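You operate a simulated robot arm through the tools that you are given. There is no shell and no other tool. Be economical: measure what you need, move in short steps, check, and stop when the job is done.

You are at the controls of a simulated two-armed robot. One attempt, no reset.

JOB
Wipe up the spill on the top of the check bench with the blue cloth and put it back.
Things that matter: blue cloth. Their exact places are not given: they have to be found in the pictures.

It is judged by the outcome, as a careful person would: the job done as asked, and still so three seconds after it is handed in. It fails if anything else is knocked over, pushed out of place, dropped, spilled or broken. Flat cloth is picked up by pressing the open fingertips on it (5 to 10 N) and closing them slowly along it; thin cloth reads only 2 to 8 mm in the jaws.

ROBOT AND FRAMES
Two 7-joint arms with two-finger parallel grippers on one trunk, on a base that drives. Base frame: it is fixed to the floor where the robot stands at the start and does not move with it; the origin is under the middle of the robot, x ahead of it, y to its left, z up. Readings come in m, rad, newtons and seconds.
The left shoulder is at the start at [0.07, 0.187, 1.29], the right one opposite. Payload 3.91 kg a hand.
The tool frame of a hand sits at the grasp point between the pads (the TCP): z along the fingers, y along the line on which they close. The tips reach 0.03 m beyond it. The gripper opens to 0.11 m. The fingers are 0.02 m wide and 0.01 m thick; the gripper's body (0.048 by 0.112 m) begins 0.055 m behind the TCP.
Orientation is that of the tool frame in the base frame, as a unit quaternion [x, y, z, w]. With the fingers straight down and closing along the base's y, the tool's x points along the base's -x, its y along +y and its z along -z.

CONTROLS
- The arms move only by the tool step_arm. It takes "left_rows", "right_rows" or both (then of equal length, played together; a hand with none holds still); each is a list of rows, each a list of 7 numbers: the shift along the tool's x, y, z in m, then the turn, a rotation vector about the tool's x, y, z in rad, then the opening, from 0 (shut) to 1 (fully open). In form: [[x, y, z, wx, wy, wz, fingers], ...]. A call has 1 to 8 rows; each row is the pose to reach, as a shift and turn from the pose commanded when the call began, along the tool's axes at that moment. Each row takes 0.2 s and may step no farther than 0.05 m and 0.15 rad from the row before; otherwise, or with a gripper value out of range, the whole call is refused. Where a pose cannot be reached the arm comes as near as it can. A force on the tool above 40 N (or 10 N above the force at the start of the call, whichever is more), or a blocked arm, ends the call early, and 0.2 s more pass. Each finger travels about 0.072 m/s and halts on what it meets, pressing with about 41 N; the grip force reading is that of the motor and also rises with nothing between the fingers. The clock runs only during rows and for 0.2 s after the last one: add rows that repeat a pose to give the fingers time. It gives the time, the measured TCP pose, the force on the tool (base axes), the opening and the grip force at its end, in the units of the frame above (readings bear some noise), with the torque about the TCP (base axes, N m) and any sound that the robot's microphone picked up.
- Cameras (640 x 400 px; columns grow to the right, rows downward): "scene" is now at [0.1293, -0.0451, 1.4842]; the picture's right is [-0.49, -0.87, -0.00], its down [-0.67, 0.37, -0.64] and it looks along [0.56, -0.31, -0.77] (base axes); focal length 250 px, centre (320, 200). "left" rides on the left gripper at [0.072, -0.017, -0.103] in its tool frame; the picture's right is [0.23, 0.97, 0.00], its down [-0.76, 0.18, -0.62] and it looks along [-0.61, 0.14, 0.78] (tool axes); focal length 222 px, centre (320, 200). "right" rides on the right gripper at [0.072, 0.017, -0.103] in its tool frame; the picture's right is [-0.23, 0.97, 0.00], its down [-0.76, -0.18, -0.62] and it looks along [-0.61, -0.14, 0.78] (tool axes); focal length 222 px, centre (320, 200).
- grab_frame(camera): a new picture of that camera. It takes no simulated time.
- move_column(by): slides the trunk up (or, below 0, down) by that many m; the arms and the scene camera ride with it, the base frame stays. It gives what a move gives, with no picture.
- base_move(legs): drives the robot by 1 to 6 legs, each [ahead, turn to the left] in m and rad, along the robot's own axes; the way and the turn of a leg run together, so that a leg with both is an arc; at most 1.5 m and 3.142 rad a leg. The arms and the cameras ride along, it lands a little off, and it stops where it bumps. It gives what a move gives.
- pan_tilt(pan, tilt): turns the head with the scene camera to pan (to the left, within 1.501 rad either way) and tilt (down, from -0.506 to 1.204), counted from straight ahead of the robot. It gives what a move gives.
- locate(camera, pixels): there is no depth. For up to 12 entries [column, row, z] of the newest picture of that camera ("zoom" is the newest enlarged one), the place [x, y] in the base frame at which the ray of that pixel passes the height z, good to about 0.003 m, but the place of the scene camera against the robot may be out by one fixed shift of up to 0.025 m in any direction. It takes no simulated time.
- close_up(camera, box): a new picture of the part [left, top, right, bottom] of that camera's present view, enlarged. It takes no simulated time.
- finish_job(): hands the job in; it is judged then, once.

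Go step by step. Measure first, check grasps and placings, and put right what went wrong. The budget is 80 turns and 58 pictures, counting those below and the enlarged ones. Unless the task says otherwise, let go and move clear before handing in, and close with one line.

The tools are called after "Emit:" as name(argument=value, ...) on one line, values as JSON. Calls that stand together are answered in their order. step_arm: Moves the arms, as the interface text tells. Its arguments: {"type":"object","properties":{"left_rows":{"type":"array","items":{"type":"array","items":{"type":"number"}}},"right_rows":{"type":"array","items":{"type":"array","items":{"type":"number"}}}},"required":[]} The other tools are called the same way: move_column (by) slides the trunk up or down; base_move (legs) drives the base; pan_tilt (pan, tilt) turns the head that bears the scene camera; grab_frame (camera) takes a picture; locate (camera, pixels) gives the place at which the rays of pixels pass given heights; close_up (camera, box) takes an enlarged picture of a part of a camera's view; finish_job () hands the job in.

At the start:

```text
time_s: 0.0
left_eef_pos: [0.4566, -0.0297, 1.1699]
left_tool_rot: [0.002, 1.0, -0.001, -0.001]
left_ft_force: [0.0, -0.1, -0.4]
left_wrist_torque: [0.0, 0.02, -0.01]
left_gripper_width: 0.1103
left_finger_force: 0.0
right_eef_pos: [0.3748, -0.4677, 1.0695]
right_tool_rot: [0.002, 1.0, 0.001, 0.0]
right_ft_force: [0.2, 0.5, -0.2]
right_wrist_torque: [-0.01, -0.01, 0.01]
right_gripper_width: 0.1101
right_finger_force: 0.0
trunk travel left (down, up): [-0.8, 0.14]
robot x, y, heading: [0.0041, 0.0002, 0.0]
head pan, tilt: [-0.508, 0.874]
```

scene: 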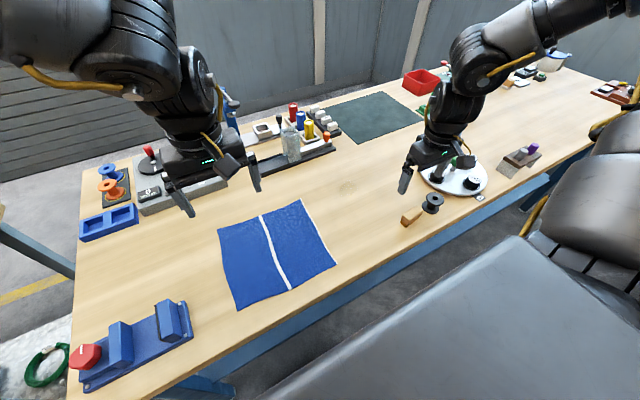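
right: 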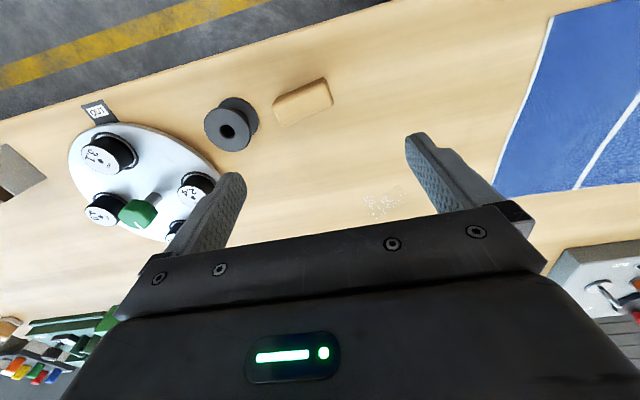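
left: 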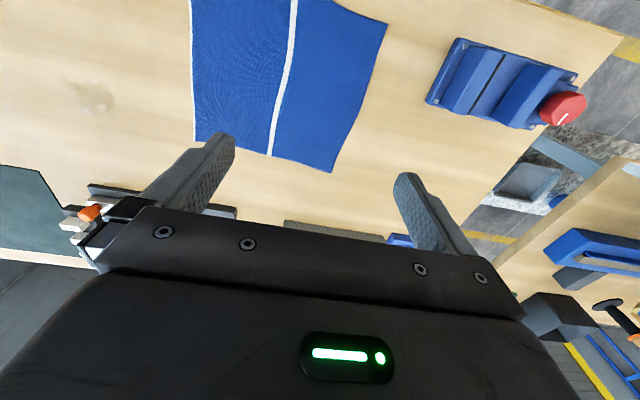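

The blue cloth is in front of the robot (scene ~275,255). A faint spill shows in the left view near (92,97) and the right view near (385,203). I'll locate both and enlarge the area.

Emit:
locate(camera="left", pixels=[[92, 97, 0.831], [70, 85, 0.831], [115, 105, 0.831], [190, 2, 0.831], [195, 140, 0.831], [332, 172, 0.831], [387, 24, 0.831], [296, 2, 0.831], [270, 157, 0.831]])

Emit:
locate(camera="right", pixels=[[385, 203, 0.831], [366, 205, 0.831], [405, 190, 0.831], [552, 15, 0.831], [495, 193, 0.831]])

Emit:
locate(camera="scene", pixels=[[348, 187, 0.831], [218, 229, 0.831], [301, 199, 0.831], [336, 264, 0.831], [238, 310, 0.831]])

Emit:
close_up(camera="scene", box=[200, 100, 460, 320])

Emit:
close_up(camera="left", box=[0, 0, 240, 150])

```text
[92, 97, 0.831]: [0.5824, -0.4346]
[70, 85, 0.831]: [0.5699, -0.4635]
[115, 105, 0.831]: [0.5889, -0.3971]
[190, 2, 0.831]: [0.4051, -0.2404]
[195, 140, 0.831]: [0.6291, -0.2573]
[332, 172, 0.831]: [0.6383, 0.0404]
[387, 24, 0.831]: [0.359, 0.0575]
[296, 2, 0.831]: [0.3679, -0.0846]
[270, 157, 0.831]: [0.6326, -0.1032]
```

```text
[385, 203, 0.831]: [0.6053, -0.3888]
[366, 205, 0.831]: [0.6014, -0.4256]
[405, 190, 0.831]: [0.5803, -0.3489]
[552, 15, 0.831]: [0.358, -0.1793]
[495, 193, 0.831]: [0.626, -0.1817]
```

```text
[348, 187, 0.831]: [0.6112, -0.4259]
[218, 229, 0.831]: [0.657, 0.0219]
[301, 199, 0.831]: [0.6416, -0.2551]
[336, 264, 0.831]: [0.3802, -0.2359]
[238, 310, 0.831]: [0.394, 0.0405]
```

```text
1.82 times, centred on (330, 210) of scene
```

zoom: 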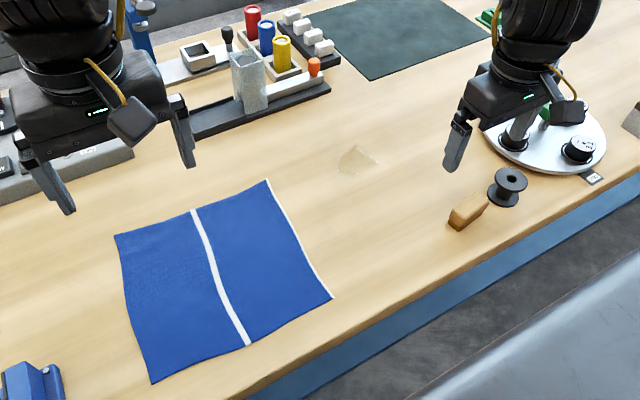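

```text
2.67 times, centred on (120, 75) of left
```

zoom: 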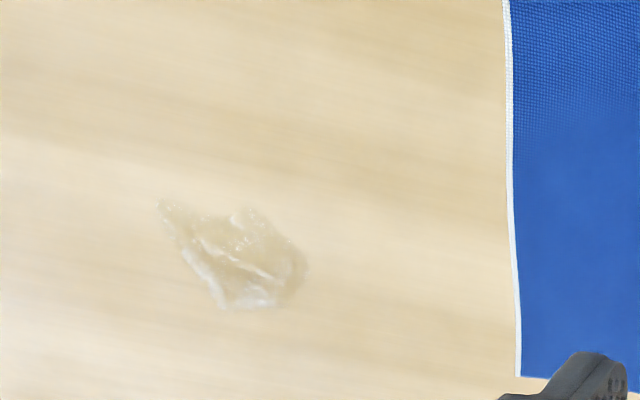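

Cross-checking both wrist cameras on the spill and the cloth edge gives a surface nearer z≈0.88 than 0.831. I'll re-locate at both heights, including the neighbouring objects.

Emit:
locate(camera="right", pixels=[[385, 203, 0.88], [276, 112, 0.88], [333, 100, 0.88], [255, 140, 0.88], [552, 15, 0.88], [222, 175, 0.88], [120, 125, 0.88]])

Emit:
locate(camera="left", pixels=[[92, 97, 0.88], [190, 2, 0.88], [195, 140, 0.88], [332, 172, 0.88], [387, 24, 0.88], [296, 2, 0.88], [90, 190, 0.88], [60, 170, 0.88], [440, 100, 0.88]])

Emit:
locate(camera="scene", pixels=[[341, 180, 0.88], [218, 229, 0.88], [301, 199, 0.88], [336, 264, 0.88], [238, 310, 0.88], [402, 222, 0.88], [420, 218, 0.88], [440, 205, 0.88], [245, 172, 0.88], [335, 148, 0.88]])

```text
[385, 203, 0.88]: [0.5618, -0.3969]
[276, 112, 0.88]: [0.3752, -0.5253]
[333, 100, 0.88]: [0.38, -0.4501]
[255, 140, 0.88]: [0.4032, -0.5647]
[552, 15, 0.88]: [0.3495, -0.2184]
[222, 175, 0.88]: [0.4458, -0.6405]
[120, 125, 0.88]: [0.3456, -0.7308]
```

```text
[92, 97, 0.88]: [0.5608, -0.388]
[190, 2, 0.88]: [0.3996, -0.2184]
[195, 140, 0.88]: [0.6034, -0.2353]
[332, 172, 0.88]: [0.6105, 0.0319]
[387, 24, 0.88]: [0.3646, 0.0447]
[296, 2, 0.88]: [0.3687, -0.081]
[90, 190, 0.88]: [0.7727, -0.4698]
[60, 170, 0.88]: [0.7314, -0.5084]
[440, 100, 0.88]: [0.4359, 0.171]
```

```text
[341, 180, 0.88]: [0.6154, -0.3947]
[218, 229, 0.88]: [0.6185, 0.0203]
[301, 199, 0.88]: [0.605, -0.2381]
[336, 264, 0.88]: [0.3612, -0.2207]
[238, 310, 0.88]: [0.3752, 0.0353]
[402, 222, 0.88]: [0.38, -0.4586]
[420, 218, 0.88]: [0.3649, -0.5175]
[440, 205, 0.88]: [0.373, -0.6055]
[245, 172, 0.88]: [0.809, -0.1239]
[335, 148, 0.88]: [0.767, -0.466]
```

With z≈0.88 all three cameras agree: the cloth spans x 0.36–0.61, y −0.23–0.04, the spill is at (0.561,−0.393), and a block sits at x≈0.38, y≈−0.45 to −0.53. My plan is to pinch the cloth near its left and right edges with both hands, slide it taut over the spill, wipe, and slide it back. First I'll hover both hands over the cloth.

Emit:
step_arm(left_rows=[[-0.006, 0.004, 0.031, 0, 0, 0, 0.8], [-0.012, 0.009, 0.063, 0, 0, 0, 0.6], [-0.018, 0.013, 0.094, 0, 0, 0, 0.4], [-0.025, 0.017, 0.126, 0, 0, 0, 0.4], [-0.031, 0.021, 0.157, 0, 0, 0, 0.4], [-0.037, 0.026, 0.189, 0, 0, 0, 0.4], [-0.043, 0.03, 0.22, 0, 0, 0, 0.4], [-0.043, 0.03, 0.22, 0, 0, 0, 0.4]], right_rows=[[-0.018, 0.04, 0.017, 0, 0, 0, 0.8], [-0.036, 0.081, 0.034, 0, 0, 0, 0.6], [-0.054, 0.121, 0.051, 0, 0, 0, 0.4], [-0.071, 0.162, 0.069, 0, 0, 0, 0.4], [-0.089, 0.202, 0.086, 0, 0, 0, 0.4], [-0.107, 0.242, 0.103, 0, 0, 0, 0.4], [-0.125, 0.283, 0.12, 0, 0, 0, 0.4], [-0.125, 0.283, 0.12, 0, 0, 0, 0.4]])

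Emit:
grab_frame(camera="right")

Emit:
grab_frame(camera="left")

```text
time_s: 1.8
left_eef_pos: [0.5006, 0.0011, 0.9509]
left_tool_rot: [0.003, 1.0, -0.001, -0.001]
left_ft_force: [-1.1, -0.2, -1.3]
left_wrist_torque: [0.01, 0.0, 0.02]
left_gripper_width: 0.0439
left_finger_force: 0.1
right_eef_pos: [0.4642, -0.2704, 1.006]
right_tool_rot: [0.002, 1.0, 0.001, 0.0]
right_ft_force: [-0.2, 0.2, -0.8]
right_wrist_torque: [0.02, 0.0, 0.01]
right_gripper_width: 0.0439
right_finger_force: 0.0
right hand out of reach, approached as far as the arm can: row 5, 6, 7, 8
trunk travel left (down, up): [-0.8, 0.14]
robot x, y, heading: [0.0008, 0.0, 0.0]
head pan, tilt: [-0.508, 0.874]
```

```text
52 pictures are left
```

right: 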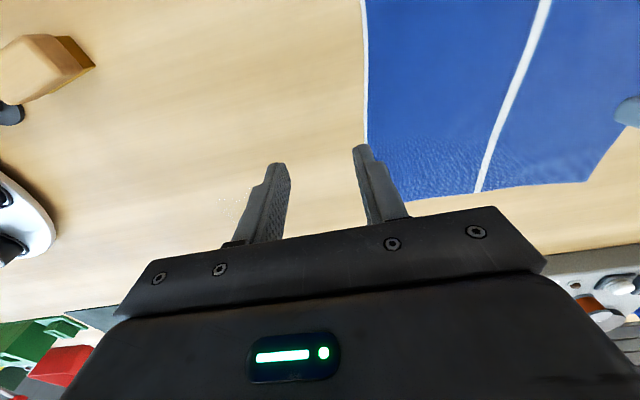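

```text
51 pictures are left
```

left: 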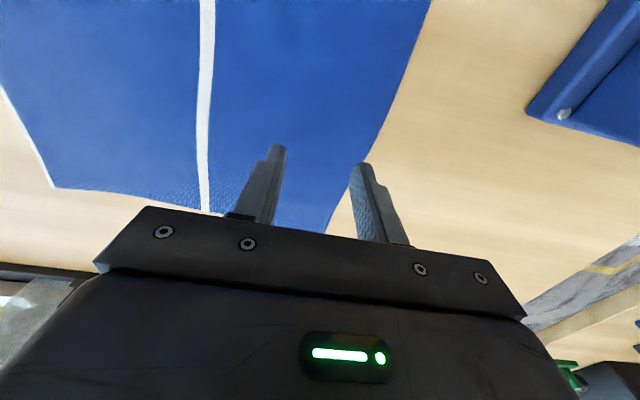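

The left hand is in place, but the right stopped short at (0.464,−0.270,1.006). I'll try the rest of the move in separate steps.

Emit:
step_arm(right_rows=[[0.0, 0.03, 0.0, 0, 0, 0, 0.4], [0, 0.06, 0.0, 0, 0, 0, 0.4], [0, 0.085, 0.0, 0, 0, 0, 0.4]])

Emit:
grab_frame(camera="scene")

```text
time_s: 2.6
left_eef_pos: [0.5004, 0.0012, 0.9513]
left_tool_rot: [0.002, 1.0, 0.0, 0.001]
left_ft_force: [0.1, -0.7, 0.2]
left_wrist_torque: [0.01, 0.02, -0.03]
left_gripper_width: 0.0439
left_finger_force: 0.0
right_eef_pos: [0.4566, -0.2523, 1.0287]
right_tool_rot: [0.0, 1.0, 0.001, -0.001]
right_ft_force: [0.7, -0.4, 0.2]
right_wrist_torque: [0.03, -0.02, 0.01]
right_gripper_width: 0.0442
right_finger_force: 0.1
right hand out of reach, approached as far as the arm can: row 1, 2, 3
trunk travel left (down, up): [-0.8, 0.14]
robot x, y, heading: [0.0007, 0.0008, 0.0]
head pan, tilt: [-0.508, 0.874]
```

```text
50 pictures are left
```

scene: 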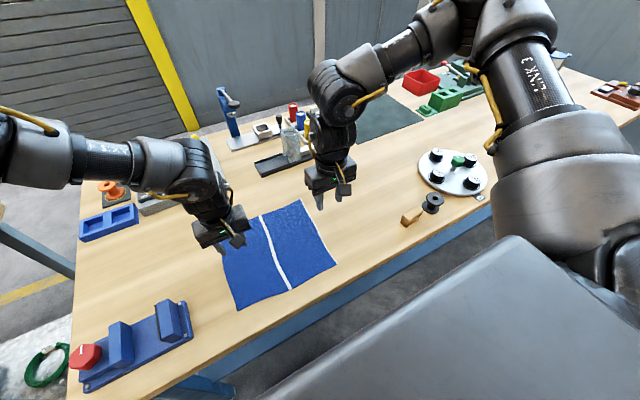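

The right arm is in an elbow-out posture and probably near a wrist limit. I'll yaw the hand counter-clockwise seen from above while moving toward the cloth, and see whether that frees it.

Emit:
step_arm(right_rows=[[0, 0, 0, 0, 0, -0.14, 0.4], [0, 0, 0, 0, 0, -0.28, 0.4], [0, 0, 0, 0, 0, -0.42, 0.4], [-0.02, 0.03, 0.02, 0, 0, -0.5, 0.4], [-0.04, 0.06, 0.05, 0, 0, -0.5, 0.4]])

```text
time_s: 3.8
left_eef_pos: [0.4992, 0.0008, 0.951]
left_tool_rot: [0.002, 1.0, 0.0, -0.001]
left_ft_force: [0.3, -0.6, -0.5]
left_wrist_torque: [0.0, 0.01, 0.03]
left_gripper_width: 0.044
left_finger_force: 0.0
right_eef_pos: [0.4668, -0.2578, 1.026]
right_tool_rot: [-0.247, 0.969, 0.001, 0.0]
right_ft_force: [0.2, -0.7, 0.1]
right_wrist_torque: [0.01, 0.01, -0.01]
right_gripper_width: 0.0437
right_finger_force: 0.1
right hand out of reach, approached as far as the arm can: row 4, 5
trunk travel left (down, up): [-0.8, 0.14]
robot x, y, heading: [0.0001, 0.0004, 0.001]
head pan, tilt: [-0.508, 0.874]
```

Yaw alone works, so the limit is elsewhere. I'll test moves one axis at a time: outward first, then down, then in.

Emit:
step_arm(right_rows=[[0, 0, 0, 0, 0, 0.15, 0.4], [0, 0, 0, 0, 0, 0.3, 0.4], [-0.03, -0.03, 0, 0, 0, 0.45, 0.4], [-0.06, -0.06, 0.02, 0, 0, 0.5, 0.4], [-0.06, -0.06, 0.06, 0, 0, 0.5, 0.4], [-0.06, -0.06, 0.08, 0, 0, 0.5, 0.4]])

```text
time_s: 5.2
left_eef_pos: [0.4995, 0.0012, 0.9506]
left_tool_rot: [0.002, 1.0, 0.0, 0.0]
left_ft_force: [-0.3, -0.4, 0.5]
left_wrist_torque: [-0.01, 0.0, -0.02]
left_gripper_width: 0.0439
left_finger_force: 0.0
right_eef_pos: [0.5165, -0.3175, 0.9897]
right_tool_rot: [0.002, 1.0, 0.001, 0.001]
right_ft_force: [0.4, 0.9, -0.9]
right_wrist_torque: [-0.02, 0.01, 0.02]
right_gripper_width: 0.044
right_finger_force: 0.1
right hand out of reach, approached as far as the arm can: row 3, 4, 5, 6
trunk travel left (down, up): [-0.8, 0.14]
robot x, y, heading: [-0.0046, 0.0025, 0.0]
head pan, tilt: [-0.508, 0.874]
```

The right arm still resists inward and downward motion. I'll turn the head to see the right arm's posture.

Emit:
pan_tilt(pan=-0.9, tilt=0.3)

Emit:
grab_frame(camera="scene")

Emit:
pan_tilt(pan=0.6, tilt=0.5)

Emit:
grab_frame(camera="scene")

```text
time_s: 6.2
left_eef_pos: [0.4993, 0.0003, 0.9526]
left_tool_rot: [0.001, 1.0, 0.001, 0.0]
left_ft_force: [0.5, -0.9, -0.3]
left_wrist_torque: [0.0, -0.02, 0.03]
left_gripper_width: 0.0441
left_finger_force: 0.1
right_eef_pos: [0.5165, -0.3176, 0.991]
right_tool_rot: [0.001, 1.0, 0.001, 0.0]
right_ft_force: [-0.4, -0.5, 0.3]
right_wrist_torque: [-0.01, -0.04, -0.02]
right_gripper_width: 0.0441
right_finger_force: 0.1
trunk travel left (down, up): [-0.8, 0.14]
robot x, y, heading: [0.0012, -0.0015, -0.001]
head pan, tilt: [-0.901, 0.3]
```

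```text
49 pictures are left
```

scene: 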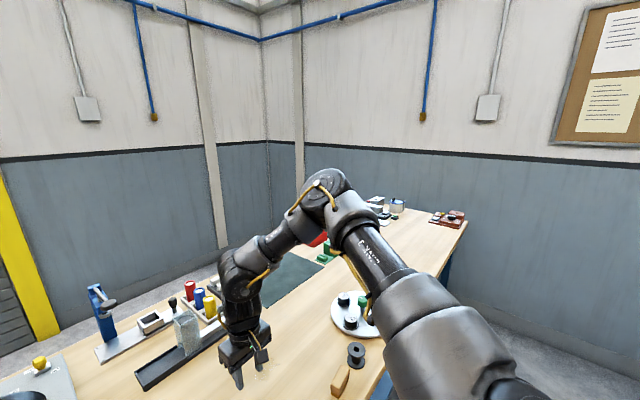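

```text
time_s: 7.8
left_eef_pos: [0.4993, 0.0023, 0.951]
left_tool_rot: [0.002, 1.0, -0.001, 0.0]
left_ft_force: [0.0, -0.8, -0.1]
left_wrist_torque: [-0.02, -0.01, 0.0]
left_gripper_width: 0.0439
left_finger_force: 0.1
right_eef_pos: [0.5156, -0.3172, 0.9908]
right_tool_rot: [0.002, 1.0, 0.0, 0.001]
right_ft_force: [0.1, -0.3, 0.6]
right_wrist_torque: [-0.04, 0.01, 0.04]
right_gripper_width: 0.0442
right_finger_force: 0.1
trunk travel left (down, up): [-0.8, 0.14]
robot x, y, heading: [-0.0012, 0.0012, 0.0]
head pan, tilt: [0.6, 0.499]
```

```text
48 pictures are left
```

scene: 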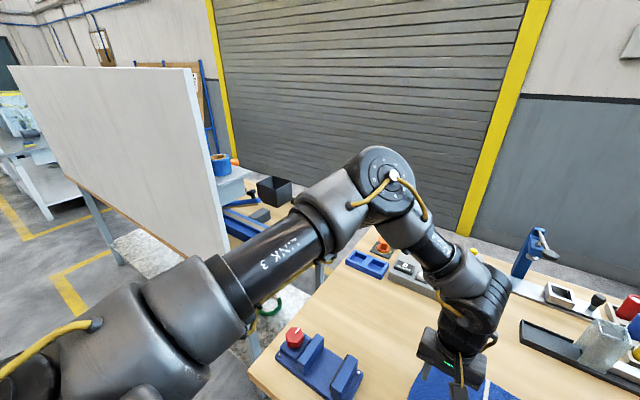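

The two arms look roughly mirrored, so a built-in clearance between the arms may be the limit. I'll back the left hand off and try the right again.

Emit:
step_arm(left_rows=[[0, 0.03, -0.03, 0, 0, 0, 0.4], [0, 0.06, -0.06, 0, 0, 0, 0.4], [0, 0.09, -0.09, 0, 0, 0, 0.4], [0, 0.12, -0.12, 0, 0, 0, 0.4], [0, 0.15, -0.14, 0, 0, 0, 0.4], [0, 0.18, -0.15, 0, 0, 0, 0.4], [0, 0.2, -0.15, 0, 0, 0, 0.4], [0, 0.2, -0.15, 0, 0, 0, 0.4]], right_rows=[[0, 0, 0, 0, 0, 0, 0.4], [0, 0, 0, 0, 0, 0, 0.4], [0, 0, 0, 0, 0, 0, 0.4], [0, 0.03, 0, 0, 0, 0, 0.4], [0, 0.06, 0, 0, 0, 0, 0.4], [0, 0.09, 0, 0, 0, 0, 0.4], [0, 0.12, 0, 0, 0, 0, 0.4], [0, 0.12, 0.03, 0, 0, 0, 0.4]])

```text
time_s: 9.6
left_eef_pos: [0.4743, 0.1598, 1.0993]
left_tool_rot: [0.0, 1.0, 0.001, 0.0]
left_ft_force: [1.2, -0.5, -0.1]
left_wrist_torque: [-0.02, 0.01, -0.01]
left_gripper_width: 0.0442
left_finger_force: 0.0
left hand out of reach, approached as far as the arm can: row 5, 6, 7, 8
right_eef_pos: [0.48, -0.2687, 1.0191]
right_tool_rot: [0.002, 1.0, 0.0, 0.0]
right_ft_force: [-1.0, -0.7, 0.3]
right_wrist_torque: [0.04, 0.02, -0.01]
right_gripper_width: 0.044
right_finger_force: 0.1
right hand out of reach, approached as far as the arm can: row 4, 5, 6, 7, 8
trunk travel left (down, up): [-0.8, 0.14]
robot x, y, heading: [0.001, 0.0023, -0.002]
head pan, tilt: [0.6, 0.499]
```

Inter-arm spacing isn't the limit; both arms act as if folded too tightly at this height. I'll raise the trunk so the arms unfold, then retry.

Emit:
move_column(by=0.13)

Emit:
step_arm(right_rows=[[0, 0, 0.04, 0, 0, 0, 0.4], [0, 0, 0.08, 0, 0, 0, 0.4], [0, 0, 0.12, 0, 0, 0, 0.4], [-0.01, 0.03, 0.15, 0, 0, 0, 0.4], [-0.02, 0.055, 0.18, 0, 0, 0, 0.4], [-0.02, 0.08, 0.19, 0, 0, 0, 0.4], [-0.02, 0.08, 0.19, 0, 0, 0, 0.4]])

```text
time_s: 11.2
left_eef_pos: [0.4742, 0.1613, 1.2305]
left_tool_rot: [0.0, 1.0, 0.001, 0.0]
left_ft_force: [-0.1, 0.0, -0.5]
left_wrist_torque: [-0.01, -0.02, 0.01]
left_gripper_width: 0.0441
left_finger_force: 0.1
right_eef_pos: [0.4807, -0.2682, 1.1494]
right_tool_rot: [0.002, 1.0, 0.001, 0.0]
right_ft_force: [0.1, -0.1, -0.1]
right_wrist_torque: [0.01, 0.0, -0.03]
right_gripper_width: 0.044
right_finger_force: 0.0
trunk travel left (down, up): [-0.93, 0.01]
robot x, y, heading: [-0.0036, 0.0018, -0.001]
head pan, tilt: [0.6, 0.499]
```

```text
time_s: 12.8
left_eef_pos: [0.4752, 0.1603, 1.231]
left_tool_rot: [0.0, 1.0, 0.002, -0.001]
left_ft_force: [0.7, -0.4, 0.0]
left_wrist_torque: [0.02, 0.04, 0.01]
left_gripper_width: 0.044
left_finger_force: 0.0
right_eef_pos: [0.4568, -0.3097, 1.09]
right_tool_rot: [0.002, 1.0, 0.001, 0.001]
right_ft_force: [0.4, 0.5, 0.1]
right_wrist_torque: [0.02, 0.03, -0.03]
right_gripper_width: 0.0441
right_finger_force: 0.0
right hand out of reach, approached as far as the arm can: row 1, 2, 3, 4, 5, 6, 7
trunk travel left (down, up): [-0.93, 0.01]
robot x, y, heading: [-0.0017, 0.0009, 0.001]
head pan, tilt: [0.6, 0.499]
```

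The limit surface tilts: going lower forces the right hand outward, so raising the trunk doesn't help. Turning the base left by about 0.25 rad puts the cloth and spill in the right hand's easier region. I'll turn, then restore the trunk height.

Emit:
base_move(legs=[[0, 0.25]])

Emit:
move_column(by=-0.13)

```text
time_s: 14.0
left_eef_pos: [0.419, 0.2726, 1.231]
left_tool_rot: [-0.126, 0.992, 0.001, 0.0]
left_ft_force: [0.0, 0.3, -0.6]
left_wrist_torque: [-0.03, 0.0, 0.0]
left_gripper_width: 0.0439
left_finger_force: 0.0
right_eef_pos: [0.5186, -0.1855, 1.0901]
right_tool_rot: [-0.124, 0.992, 0.002, -0.001]
right_ft_force: [-0.5, -0.1, -0.1]
right_wrist_torque: [-0.03, 0.01, -0.02]
right_gripper_width: 0.0438
right_finger_force: 0.1
trunk travel left (down, up): [-0.93, 0.01]
robot x, y, heading: [0.0011, 0.0021, 0.258]
head pan, tilt: [0.6, 0.499]
```

```text
time_s: 15.6
left_eef_pos: [0.4193, 0.2728, 1.1016]
left_tool_rot: [-0.127, 0.992, 0.001, 0.0]
left_ft_force: [-0.1, -0.4, 0.3]
left_wrist_torque: [0.0, -0.02, -0.02]
left_gripper_width: 0.0439
left_finger_force: 0.0
right_eef_pos: [0.5181, -0.1852, 0.9601]
right_tool_rot: [-0.125, 0.992, 0.001, 0.0]
right_ft_force: [0.5, 0.0, 0.3]
right_wrist_torque: [0.0, 0.0, 0.03]
right_gripper_width: 0.0439
right_finger_force: 0.1
trunk travel left (down, up): [-0.8, 0.14]
robot x, y, heading: [-0.0003, 0.0, 0.247]
head pan, tilt: [0.6, 0.499]
```

The right hand is now right above the grasp spot (0.518,−0.185,0.96). I'll square both hands to the cloth and bring the left over the cloth's left edge.

Emit:
step_arm(left_rows=[[-0.002, -0.04, 0.02, 0, 0, 0.035, 0.4], [-0.003, -0.08, 0.04, 0, 0, 0.07, 0.4], [-0.005, -0.12, 0.06, 0, 0, 0.105, 0.4], [-0.007, -0.16, 0.08, 0, 0, 0.14, 0.4], [-0.009, -0.2, 0.1, 0, 0, 0.18, 0.4], [-0.01, -0.24, 0.12, 0, 0, 0.21, 0.4], [-0.012, -0.282, 0.14, 0, 0, 0.25, 0.4], [-0.012, -0.282, 0.14, 0, 0, 0.25, 0.4]], right_rows=[[0, 0, 0, 0, 0, 0.05, 0.4], [0, 0, 0, 0, 0, 0.1, 0.4], [0, 0, 0, 0, 0, 0.15, 0.4], [0, 0, 0.01, 0, 0, 0.2, 0.4], [0, 0, 0.01, 0, 0, 0.25, 0.4], [0, 0, 0.02, 0, 0, 0.25, 0.4], [0, 0, 0.02, 0, 0, 0.25, 0.4], [0, 0, 0.02, 0, 0, 0.25, 0.4]])

Emit:
pan_tilt(pan=-0.5, tilt=0.87)

Emit:
grab_frame(camera="right")

Emit:
grab_frame(camera="left")

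Emit:
grab_frame(camera="scene")

```text
time_s: 17.4
left_eef_pos: [0.4746, 0.0322, 0.9707]
left_tool_rot: [-0.003, 1.0, -0.001, 0.001]
left_ft_force: [-0.3, -0.1, 0.4]
left_wrist_torque: [-0.03, 0.0, 0.0]
left_gripper_width: 0.0441
left_finger_force: 0.0
left hand out of reach, approached as far as the arm can: row 7, 8
right_eef_pos: [0.5367, -0.2078, 0.9529]
right_tool_rot: [-0.001, 1.0, 0.003, 0.001]
right_ft_force: [0.1, -1.1, -0.3]
right_wrist_torque: [0.01, -0.02, 0.01]
right_gripper_width: 0.0442
right_finger_force: 0.1
right hand out of reach, approached as far as the arm can: row 4, 5, 6, 7, 8
trunk travel left (down, up): [-0.8, 0.14]
robot x, y, heading: [0.0003, -0.0018, 0.253]
head pan, tilt: [0.6, 0.499]
```

```text
time_s: 18.7
left_eef_pos: [0.4757, 0.0302, 0.97]
left_tool_rot: [-0.003, 1.0, -0.001, 0.001]
left_ft_force: [-0.5, -0.2, -0.3]
left_wrist_torque: [0.01, -0.01, 0.01]
left_gripper_width: 0.0442
left_finger_force: 0.1
right_eef_pos: [0.5385, -0.2079, 0.9537]
right_tool_rot: [-0.002, 1.0, 0.003, -0.001]
right_ft_force: [-0.7, 0.5, -0.4]
right_wrist_torque: [0.0, 0.02, 0.0]
right_gripper_width: 0.0441
right_finger_force: 0.0
trunk travel left (down, up): [-0.8, 0.14]
robot x, y, heading: [0.0023, -0.0005, 0.25]
head pan, tilt: [-0.499, 0.869]
```

```text
47 pictures are left
```

right: 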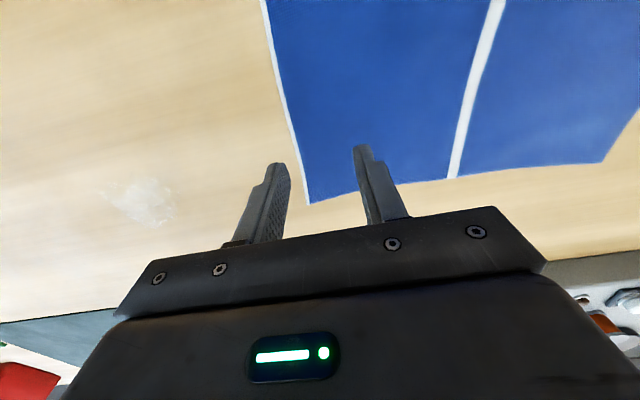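

```text
46 pictures are left
```

left: 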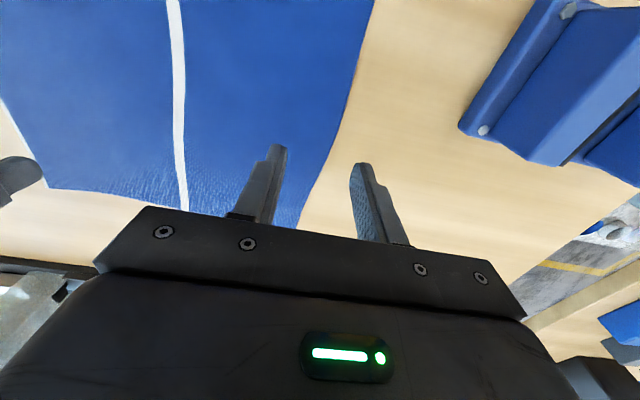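

```text
45 pictures are left
```

scene: 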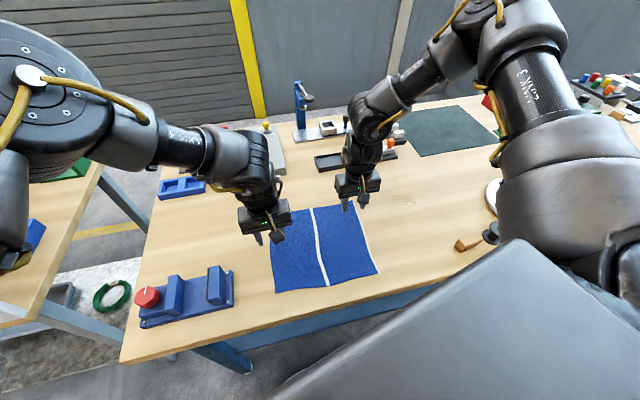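

Both hands still sit on limit surfaces, and squaring the yaw makes it worse. The samples suggest the right hand needs its shoulder lower relative to the work, so I'll restore the yaw, raise the hands, and then lower the trunk by 0.15.

Emit:
step_arm(left_rows=[[0, 0, -0.03, 0, 0, -0.05, 0.4], [0, 0, -0.06, 0, 0, -0.1, 0.4], [0, 0, -0.09, 0, 0, -0.15, 0.4], [0, 0, -0.12, 0, 0, -0.2, 0.4], [0, 0, -0.15, 0, 0, -0.25, 0.4], [0, 0, -0.15, 0, 0, -0.25, 0.4]], right_rows=[[0, 0, -0.03, 0, 0, -0.05, 0.4], [0, 0, -0.06, 0, 0, -0.1, 0.4], [0, 0, -0.09, 0, 0, -0.15, 0.4], [0.01, 0.01, -0.12, 0, 0, -0.2, 0.4], [0.02, 0.02, -0.15, 0, 0, -0.25, 0.4], [0.03, 0.02, -0.15, 0, 0, -0.25, 0.4]])

Emit:
move_column(by=-0.15)

```text
time_s: 20.1
left_eef_pos: [0.4775, 0.0284, 1.1214]
left_tool_rot: [-0.127, 0.992, 0.001, 0.0]
left_ft_force: [-0.1, -0.2, -0.1]
left_wrist_torque: [0.0, 0.01, 0.02]
left_gripper_width: 0.0439
left_finger_force: 0.0
right_eef_pos: [0.5095, -0.192, 1.0998]
right_tool_rot: [-0.125, 0.992, 0.002, 0.0]
right_ft_force: [0.4, 0.0, -0.1]
right_wrist_torque: [0.01, 0.04, 0.02]
right_gripper_width: 0.0441
right_finger_force: 0.0
trunk travel left (down, up): [-0.8, 0.14]
robot x, y, heading: [-0.0012, -0.0047, 0.258]
head pan, tilt: [-0.499, 0.869]
```

```text
time_s: 21.9
left_eef_pos: [0.4754, 0.0283, 0.9717]
left_tool_rot: [-0.127, 0.992, 0.001, 0.0]
left_ft_force: [0.1, -0.5, -0.2]
left_wrist_torque: [0.02, 0.0, 0.0]
left_gripper_width: 0.0441
left_finger_force: 0.1
right_eef_pos: [0.5097, -0.1919, 0.9513]
right_tool_rot: [-0.124, 0.992, 0.0, 0.001]
right_ft_force: [-0.4, 0.2, 0.7]
right_wrist_torque: [-0.04, -0.01, -0.03]
right_gripper_width: 0.0438
right_finger_force: 0.0
trunk travel left (down, up): [-0.65, 0.29]
robot x, y, heading: [0.0032, -0.0004, 0.253]
head pan, tilt: [-0.499, 0.869]
```

Both hands reached without limits. I'll fine-position them: left to about (0.50,0.0), right to about (0.50,−0.185), both at z≈0.935.

Emit:
step_arm(left_rows=[[-0.008, -0.016, 0.012, 0, 0, 0, 0.4], [-0.017, -0.033, 0.024, 0, 0, 0, 0.4], [-0.017, -0.033, 0.036, 0, 0, 0, 0.4], [-0.017, -0.033, 0.036, 0, 0, 0, 0.4]], right_rows=[[0.004, 0.004, 0.005, 0, 0, 0, 0.4], [0.008, 0.009, 0.01, 0, 0, 0, 0.4], [0.008, 0.009, 0.016, 0, 0, 0, 0.4], [0.008, 0.009, 0.016, 0, 0, 0, 0.4]])

Emit:
grab_frame(camera="right")

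Emit:
grab_frame(camera="left")

```text
time_s: 22.9
left_eef_pos: [0.4998, 0.0018, 0.9338]
left_tool_rot: [-0.127, 0.992, 0.002, 0.0]
left_ft_force: [-0.4, 0.6, -1.4]
left_wrist_torque: [-0.03, 0.02, 0.0]
left_gripper_width: 0.044
left_finger_force: 0.0
right_eef_pos: [0.4981, -0.1861, 0.9357]
right_tool_rot: [-0.125, 0.992, 0.002, 0.0]
right_ft_force: [-0.8, 0.2, 0.4]
right_wrist_torque: [0.02, -0.02, 0.0]
right_gripper_width: 0.0439
right_finger_force: 0.1
trunk travel left (down, up): [-0.65, 0.29]
robot x, y, heading: [0.0025, 0.0028, 0.254]
head pan, tilt: [-0.499, 0.869]
```

```text
44 pictures are left
```

right: 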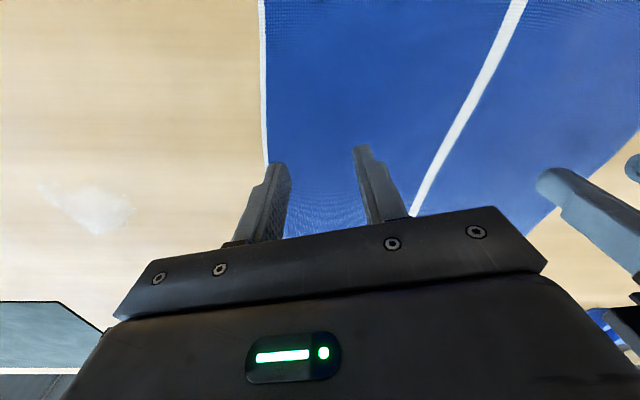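

```text
43 pictures are left
```

left: 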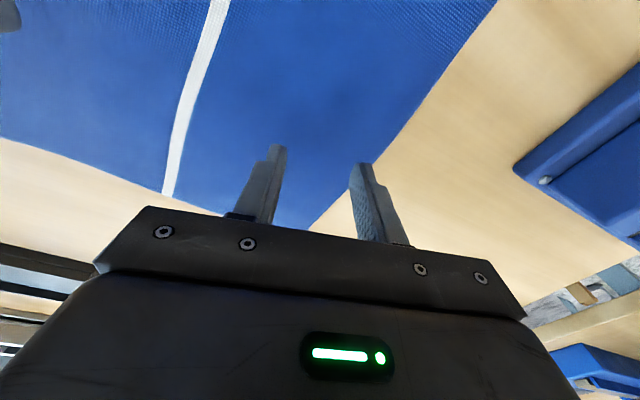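

The left hand's outer fingertip is close to the cloth edge (360,165), so I'll shift both hands inward slightly and descend to near contact.

Emit:
step_arm(left_rows=[[0, -0.008, 0.006, 0, 0, 0, 0.4], [0, -0.016, 0.012, 0, 0, 0, 0.4], [0, -0.016, 0.018, 0, 0, 0, 0.4], [0, -0.016, 0.021, 0, 0, 0, 0.4]], right_rows=[[0, 0.004, 0.006, 0, 0, 0, 0.4], [0, 0.008, 0.012, 0, 0, 0, 0.4], [0, 0.008, 0.018, 0, 0, 0, 0.4], [0, 0.008, 0.023, 0, 0, 0, 0.4]])

```text
time_s: 23.9
left_eef_pos: [0.5001, -0.0102, 0.9148]
left_tool_rot: [-0.127, 0.992, 0.0, 0.001]
left_ft_force: [-0.9, 0.4, -0.3]
left_wrist_torque: [-0.03, -0.01, -0.04]
left_gripper_width: 0.044
left_finger_force: 0.1
left hand out of reach, approached as far as the arm can: row 2, 3, 4
right_eef_pos: [0.4971, -0.1764, 0.912]
right_tool_rot: [-0.124, 0.992, 0.001, 0.0]
right_ft_force: [-0.7, -0.2, -1.1]
right_wrist_torque: [-0.04, -0.02, 0.01]
right_gripper_width: 0.0441
right_finger_force: 0.0
trunk travel left (down, up): [-0.65, 0.29]
robot x, y, heading: [-0.0013, 0.004, 0.253]
head pan, tilt: [-0.499, 0.869]
```

The left hand runs out of inward reach, so it can't follow a leftward drag. New plan: the right hand drags the cloth over the spill and wipes, then I re-grip the opposite edge to drag it back. The left hand retreats while the right presses onto the cloth.

Emit:
step_arm(left_rows=[[0, 0.01, -0.03, 0, 0, 0, 0.4], [0, 0.03, -0.06, 0, 0, 0, 0.4], [0, 0.05, -0.09, 0, 0, 0, 0.4], [0, 0.07, -0.12, 0, 0, 0, 0.4]], right_rows=[[0, 0, 0.002, 0, 0, 0, 0.4], [0, 0, 0.004, 0, 0, 0, 0.4], [0, 0, 0.005, 0, 0, 0, 0.4], [0, 0, 0.005, 0, 0, 0, 0.4]])

```text
time_s: 24.9
left_eef_pos: [0.4819, 0.0515, 1.0267]
left_tool_rot: [-0.126, 0.992, 0.001, 0.001]
left_ft_force: [0.3, 0.6, -0.4]
left_wrist_torque: [-0.05, -0.03, -0.02]
left_gripper_width: 0.0438
left_finger_force: 0.0
right_eef_pos: [0.4973, -0.1785, 0.9119]
right_tool_rot: [-0.124, 0.992, 0.001, 0.004]
right_ft_force: [-4.9, -1.2, 22.8]
right_wrist_torque: [-0.28, 0.19, -0.1]
right_gripper_width: 0.0443
right_finger_force: 0.1
trunk travel left (down, up): [-0.65, 0.29]
robot x, y, heading: [-0.0001, -0.0002, 0.25]
head pan, tilt: [-0.499, 0.869]
stopped in row 4 (right hand): the force on the tool passed its limit (the readings are from after the stop); the commanded pose is now the measured one
```

Contact is at z≈0.912 with 22.8 N. I'll ease off about 1.5 mm to get 5–10 N.

Emit:
step_arm(right_rows=[[0, 0, -0.001, 0, 0, 0, 0.4], [0, 0, -0.001, 0, 0, 0, 0.4]])

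```text
time_s: 25.5
left_eef_pos: [0.4816, 0.0513, 1.0271]
left_tool_rot: [-0.126, 0.992, 0.0, 0.001]
left_ft_force: [0.1, 0.0, 0.5]
left_wrist_torque: [-0.03, 0.01, -0.01]
left_gripper_width: 0.0441
left_finger_force: 0.0
right_eef_pos: [0.498, -0.1776, 0.9115]
right_tool_rot: [-0.125, 0.992, 0.002, 0.004]
right_ft_force: [-4.6, -0.3, 15.7]
right_wrist_torque: [-0.09, 0.17, -0.02]
right_gripper_width: 0.044
right_finger_force: 0.2
trunk travel left (down, up): [-0.65, 0.29]
robot x, y, heading: [0.001, -0.0017, 0.252]
head pan, tilt: [-0.499, 0.869]
```

It reads 15.7 N, about 7 N per mm. I'll ease one more mm and close slowly.

Emit:
step_arm(right_rows=[[0, 0, -0.001, 0, 0, 0, 0.4], [0, 0, -0.001, 0, 0, 0, 0.33], [0, 0, -0.001, 0, 0, 0, 0.26], [0, 0, -0.001, 0, 0, 0, 0.19], [0, 0, -0.001, 0, 0, 0, 0.12], [0, 0, -0.001, 0, 0, 0, 0.06], [0, 0, -0.001, 0, 0, 0, 0], [0, 0, -0.001, 0, 0, 0, 0]])

Emit:
grab_frame(camera="right")

```text
time_s: 27.3
left_eef_pos: [0.4824, 0.0516, 1.0262]
left_tool_rot: [-0.126, 0.992, 0.001, 0.001]
left_ft_force: [0.1, 0.4, 0.0]
left_wrist_torque: [-0.01, -0.01, -0.01]
left_gripper_width: 0.044
left_finger_force: 0.1
right_eef_pos: [0.4986, -0.1769, 0.912]
right_tool_rot: [-0.125, 0.992, 0.001, 0.004]
right_ft_force: [0.2, -0.6, 1.0]
right_wrist_torque: [0.0, 0.0, -0.01]
right_gripper_width: 0.002
right_finger_force: 40.8
trunk travel left (down, up): [-0.65, 0.29]
robot x, y, heading: [0.001, 0.0022, 0.253]
head pan, tilt: [-0.499, 0.869]
```

```text
42 pictures are left
```

right: 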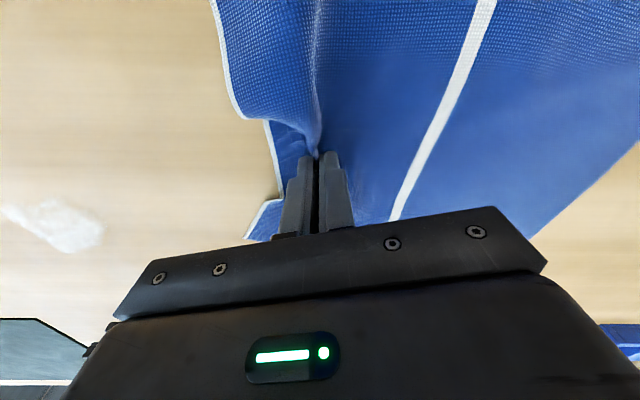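

The cloth is gripped: 2 mm in the jaws and a ridge at (318,150). I'll lift a few mm and drag toward the spill.

Emit:
step_arm(right_rows=[[0, 0, -0.006, 0, 0, 0, 0], [-0.002, -0.033, -0.008, 0, 0, 0, 0], [-0.004, -0.066, -0.008, 0, 0, 0, 0], [-0.006, -0.1, -0.008, 0, 0, 0, 0], [-0.008, -0.133, -0.008, 0, 0, 0, 0], [-0.008, -0.133, -0.008, 0, 0, 0, 0]])

Emit:
grab_frame(camera="scene")

Emit:
grab_frame(camera="right")

```text
time_s: 28.7
left_eef_pos: [0.4831, 0.0507, 1.0257]
left_tool_rot: [-0.126, 0.992, 0.0, 0.0]
left_ft_force: [-0.5, 0.7, -0.4]
left_wrist_torque: [-0.03, 0.01, 0.01]
left_gripper_width: 0.044
left_finger_force: 0.1
right_eef_pos: [0.5375, -0.3033, 0.9164]
right_tool_rot: [-0.124, 0.992, 0.001, 0.003]
right_ft_force: [0.0, -1.3, 0.2]
right_wrist_torque: [-0.02, 0.02, -0.05]
right_gripper_width: 0.0022
right_finger_force: 41.2
trunk travel left (down, up): [-0.65, 0.29]
robot x, y, heading: [0.0013, -0.0024, 0.253]
head pan, tilt: [-0.499, 0.869]
```

```text
41 pictures are left
```

scene: 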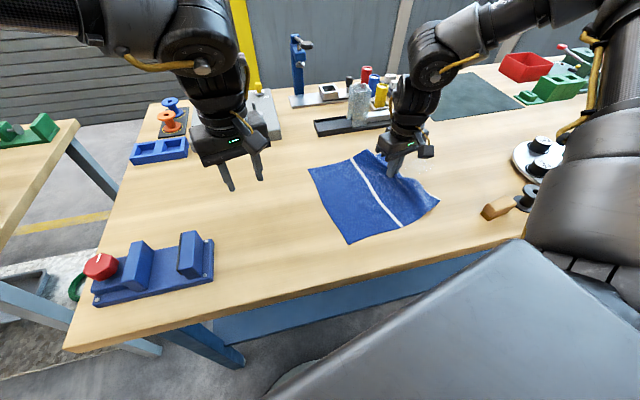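

```text
40 pictures are left
```

right: 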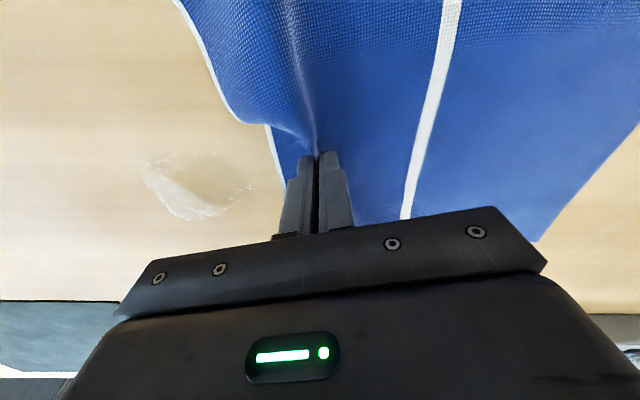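

The cloth slides flat. I'll locate the spill precisely from this view: center ~(200,185), extents ~(143,165)–(253,185).

Emit:
locate(camera="right", pixels=[[200, 185, 0.881], [143, 165, 0.881], [253, 187, 0.881], [200, 218, 0.881], [210, 152, 0.881], [265, 125, 0.881], [180, 0, 0.881], [240, 120, 0.881]])

```text
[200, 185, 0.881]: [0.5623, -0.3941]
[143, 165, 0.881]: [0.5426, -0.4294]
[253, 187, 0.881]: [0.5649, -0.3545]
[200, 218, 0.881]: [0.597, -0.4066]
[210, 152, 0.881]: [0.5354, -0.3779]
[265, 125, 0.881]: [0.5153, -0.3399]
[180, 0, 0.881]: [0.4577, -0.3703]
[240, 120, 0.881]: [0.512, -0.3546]
```

Emit:
locate(camera="scene", pixels=[[438, 203, 0.881], [348, 243, 0.881], [309, 168, 0.881], [482, 212, 0.881], [490, 220, 0.881], [514, 216, 0.881], [517, 205, 0.881]])

Emit:
close_up(camera="scene", box=[300, 120, 560, 280])

```text
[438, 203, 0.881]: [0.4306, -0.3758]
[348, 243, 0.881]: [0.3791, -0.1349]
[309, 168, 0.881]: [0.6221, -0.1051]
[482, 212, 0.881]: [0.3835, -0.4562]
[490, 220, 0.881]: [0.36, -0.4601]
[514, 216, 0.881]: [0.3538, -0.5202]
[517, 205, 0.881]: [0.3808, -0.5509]
```

```text
2.46 times, centred on (430, 200) of scene
```

zoom: 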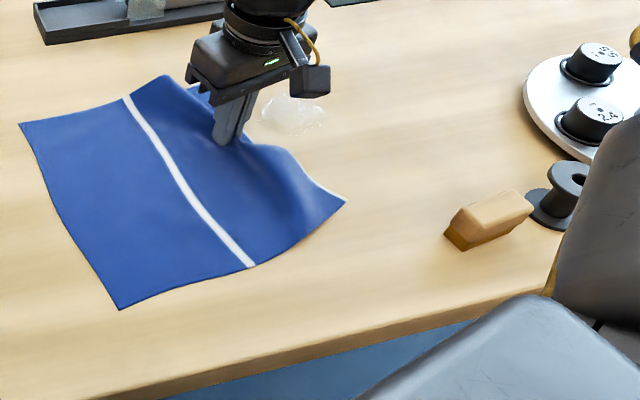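

The front corner is at (0.43,−0.376), clear of the block at x≤0.40. Now I'll press and zigzag across the spill, working toward −y so the cloth keeps trailing.

Emit:
step_arm(right_rows=[[-0.017, -0.029, 0.005, 0, 0, 0, 0], [-0.0344, -0.0573, 0.009, 0, 0, 0, 0], [0.0129, -0.0607, 0.0093, 0, 0, 0, 0], [-0.0258, -0.0912, 0.0093, 0, 0, 0, 0], [0.0228, -0.0995, 0.0093, 0, 0, 0, 0], [-0.0159, -0.1299, 0.0093, 0, 0, 0, 0], [0.0278, -0.1395, 0.0093, 0, 0, 0, 0], [0.0278, -0.1395, 0.0093, 0, 0, 0, 0]])

Emit:
grab_frame(camera="right")

Emit:
grab_frame(camera="scene")

```text
time_s: 30.5
left_eef_pos: [0.4821, 0.0489, 1.0268]
left_tool_rot: [-0.125, 0.992, 0.001, 0.001]
left_ft_force: [0.1, -0.3, 0.1]
left_wrist_torque: [0.03, 0.0, 0.01]
left_gripper_width: 0.0436
left_finger_force: 0.1
right_eef_pos: [0.5458, -0.4479, 0.9113]
right_tool_rot: [-0.123, 0.992, 0.0, 0.001]
right_ft_force: [-3.5, -1.4, 9.8]
right_wrist_torque: [-0.02, 0.1, 0.01]
right_gripper_width: 0.0023
right_finger_force: 41.0
trunk travel left (down, up): [-0.65, 0.29]
robot x, y, heading: [0.0028, 0.0001, 0.248]
head pan, tilt: [-0.499, 0.869]
```

```text
38 pictures are left
```

right: 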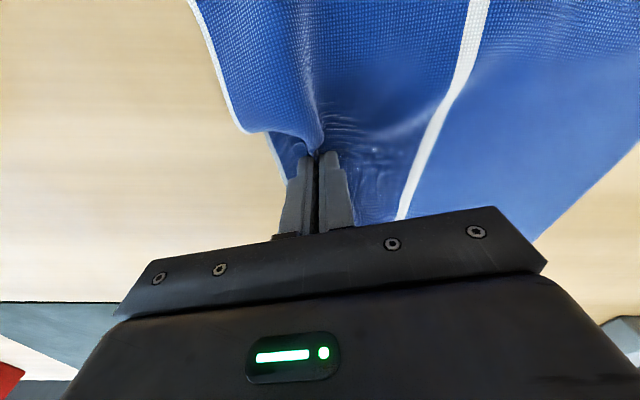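

```text
37 pictures are left
```

scene: 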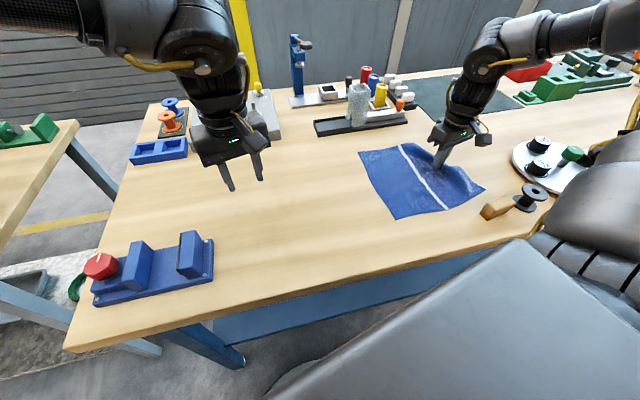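

Force is 9.8 N and the cloth now covers the spill. I'll zigzag back over the area under the same pressure.

Emit:
step_arm(right_rows=[[-0.0437, 0.0096, 0, 0, 0, 0, 0], [-0.005, 0.04, 0, 0, 0, 0, 0], [-0.0536, 0.0483, 0, 0, 0, 0, 0], [-0.0149, 0.0788, 0, 0, 0, 0, 0], [-0.0622, 0.0822, 0, 0, 0, 0, 0], [-0.0622, 0.0822, 0, 0, 0, 0, 0]])

Emit:
grab_frame(camera="right")

Emit:
grab_frame(camera="scene")

```text
time_s: 31.5
left_eef_pos: [0.4812, 0.0492, 1.0264]
left_tool_rot: [-0.125, 0.992, 0.001, 0.0]
left_ft_force: [-0.4, 1.2, 0.5]
left_wrist_torque: [0.0, -0.03, -0.01]
left_gripper_width: 0.0439
left_finger_force: 0.0
right_eef_pos: [0.5528, -0.3719, 0.9126]
right_tool_rot: [-0.124, 0.992, 0.001, 0.009]
right_ft_force: [-0.7, 0.5, 0.3]
right_wrist_torque: [-0.01, -0.03, -0.03]
right_gripper_width: 0.002
right_finger_force: 41.0
trunk travel left (down, up): [-0.65, 0.29]
robot x, y, heading: [-0.0019, 0.0001, 0.254]
head pan, tilt: [-0.499, 0.869]
stopped in row 5 (right hand): the force on the tool passed its limit (the readings are from after the stop); the commanded pose is now the measured one
```

```text
36 pictures are left
```

right: 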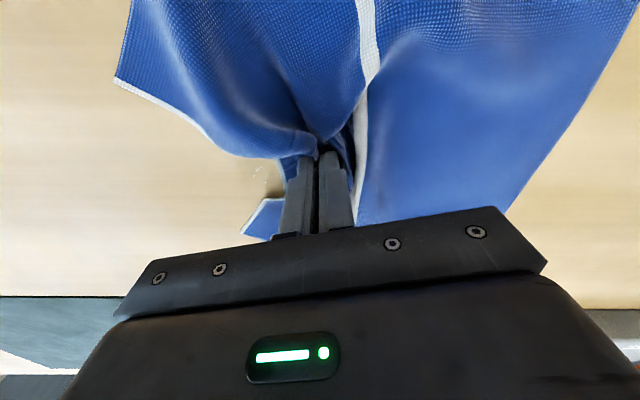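

```text
35 pictures are left
```

scene: 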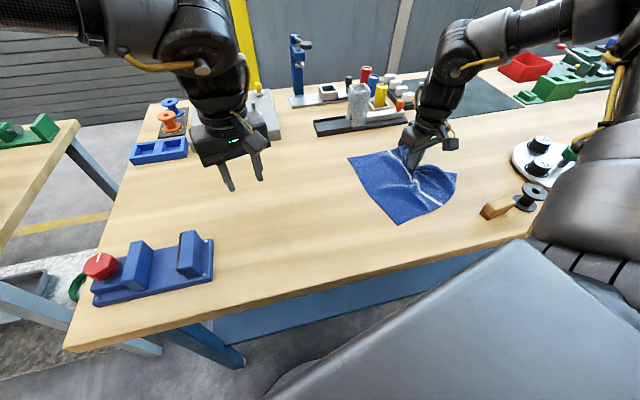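

The cloth bunched a little, and a small spill remnant shows near (268,180) in the right view. I'll look closer.

Emit:
close_up(camera="right", box=[140, 110, 380, 260])

Emit:
locate(camera="zoom", pixels=[[340, 190, 0.881], [320, 160, 0.881], [300, 200, 0.881]])

```text
2.67 times, centred on (260, 185) of right
```

zoom: 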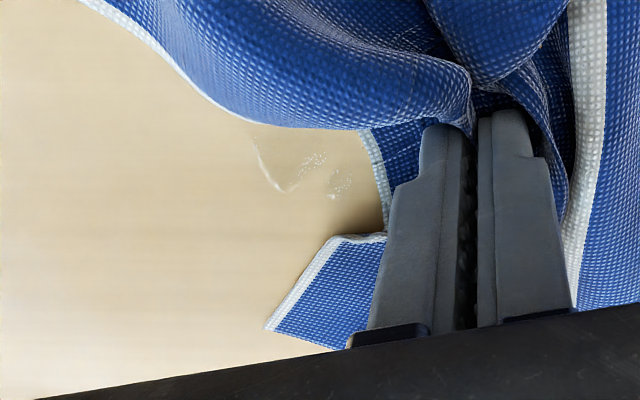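

```text
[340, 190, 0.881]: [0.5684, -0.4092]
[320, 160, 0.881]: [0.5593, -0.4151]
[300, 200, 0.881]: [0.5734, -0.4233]
```

Most is gone; a remnant is at about (0.565,−0.41). I'll do another pressed zigzag through it toward −y.

Emit:
step_arm(right_rows=[[0, 0, 0.0012, 0, 0, 0, 0], [0.0037, -0.0228, 0.0014, 0, 0, 0, 0], [-0.0216, -0.0447, 0.0014, 0, 0, 0, 0], [0.0196, -0.0445, 0.0014, 0, 0, 0, 0], [-0.0162, -0.066, 0.0014, 0, 0, 0, 0], [0.0209, -0.07, 0.0014, 0, 0, 0, 0], [0.004, -0.0846, 0.0014, 0, 0, 0, 0], [0.004, -0.0846, 0.0014, 0, 0, 0, 0]])

Emit:
grab_frame(camera="right")

```text
time_s: 33.3
left_eef_pos: [0.4817, 0.0507, 1.027]
left_tool_rot: [-0.127, 0.992, 0.0, 0.002]
left_ft_force: [0.6, 0.4, 0.7]
left_wrist_torque: [0.0, 0.03, 0.0]
left_gripper_width: 0.0439
left_finger_force: 0.1
right_eef_pos: [0.5702, -0.4525, 0.9108]
right_tool_rot: [-0.125, 0.992, 0.0, 0.009]
right_ft_force: [-6.6, -2.7, 15.3]
right_wrist_torque: [-0.05, 0.31, 0.05]
right_gripper_width: 0.0023
right_finger_force: 40.7
trunk travel left (down, up): [-0.65, 0.29]
robot x, y, heading: [0.0022, -0.0012, 0.254]
head pan, tilt: [-0.499, 0.869]
```

```text
33 pictures are left
```

right: 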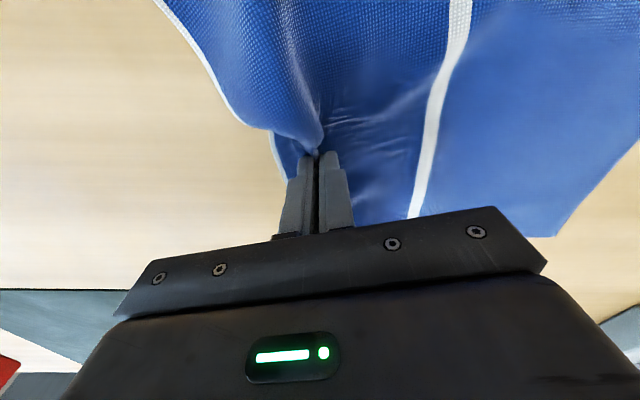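

I'll peel the right half of the cloth up and back to inspect the surface beneath.

Emit:
step_arm(right_rows=[[0, 0, -0.03, 0, 0, 0, 0], [-0.005, 0.02, -0.065, 0, 0, 0, 0], [-0.015, 0.055, -0.095, 0, 0, 0, 0], [-0.025, 0.09, -0.12, 0, 0, 0, 0], [-0.035, 0.13, -0.13, 0, 0, 0, 0], [-0.035, 0.13, -0.13, 0, 0, 0, 0]])

Emit:
grab_frame(camera="right")

Emit:
close_up(camera="scene", box=[300, 80, 560, 242])

```text
time_s: 34.7
left_eef_pos: [0.4837, 0.0493, 1.0251]
left_tool_rot: [-0.126, 0.992, 0.001, 0.0]
left_ft_force: [-0.3, 0.0, -0.4]
left_wrist_torque: [0.02, 0.01, -0.01]
left_gripper_width: 0.0439
left_finger_force: 0.0
right_eef_pos: [0.5688, -0.3199, 1.0404]
right_tool_rot: [-0.124, 0.992, 0.0, 0.008]
right_ft_force: [0.5, -0.5, -0.1]
right_wrist_torque: [0.02, 0.0, -0.01]
right_gripper_width: 0.002
right_finger_force: 41.1
trunk travel left (down, up): [-0.65, 0.29]
robot x, y, heading: [0.0019, -0.0004, 0.256]
head pan, tilt: [-0.499, 0.869]
```

```text
32 pictures are left
```

right: 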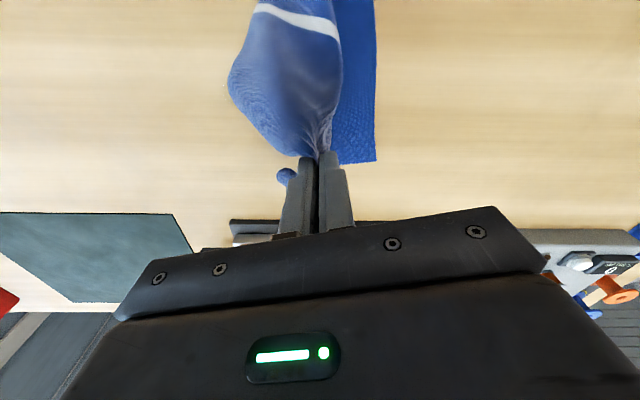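

```text
2.46 times, centred on (430, 161) of scene
```

zoom: 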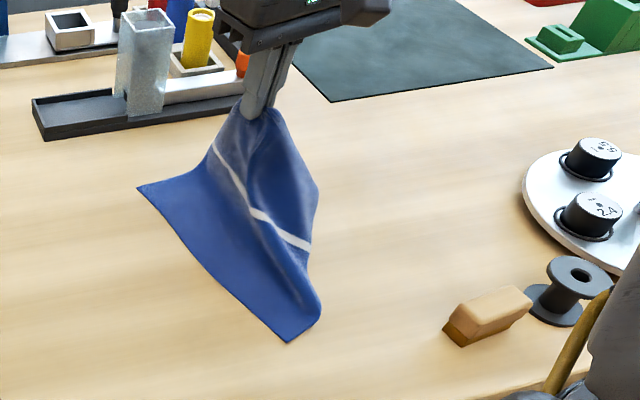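

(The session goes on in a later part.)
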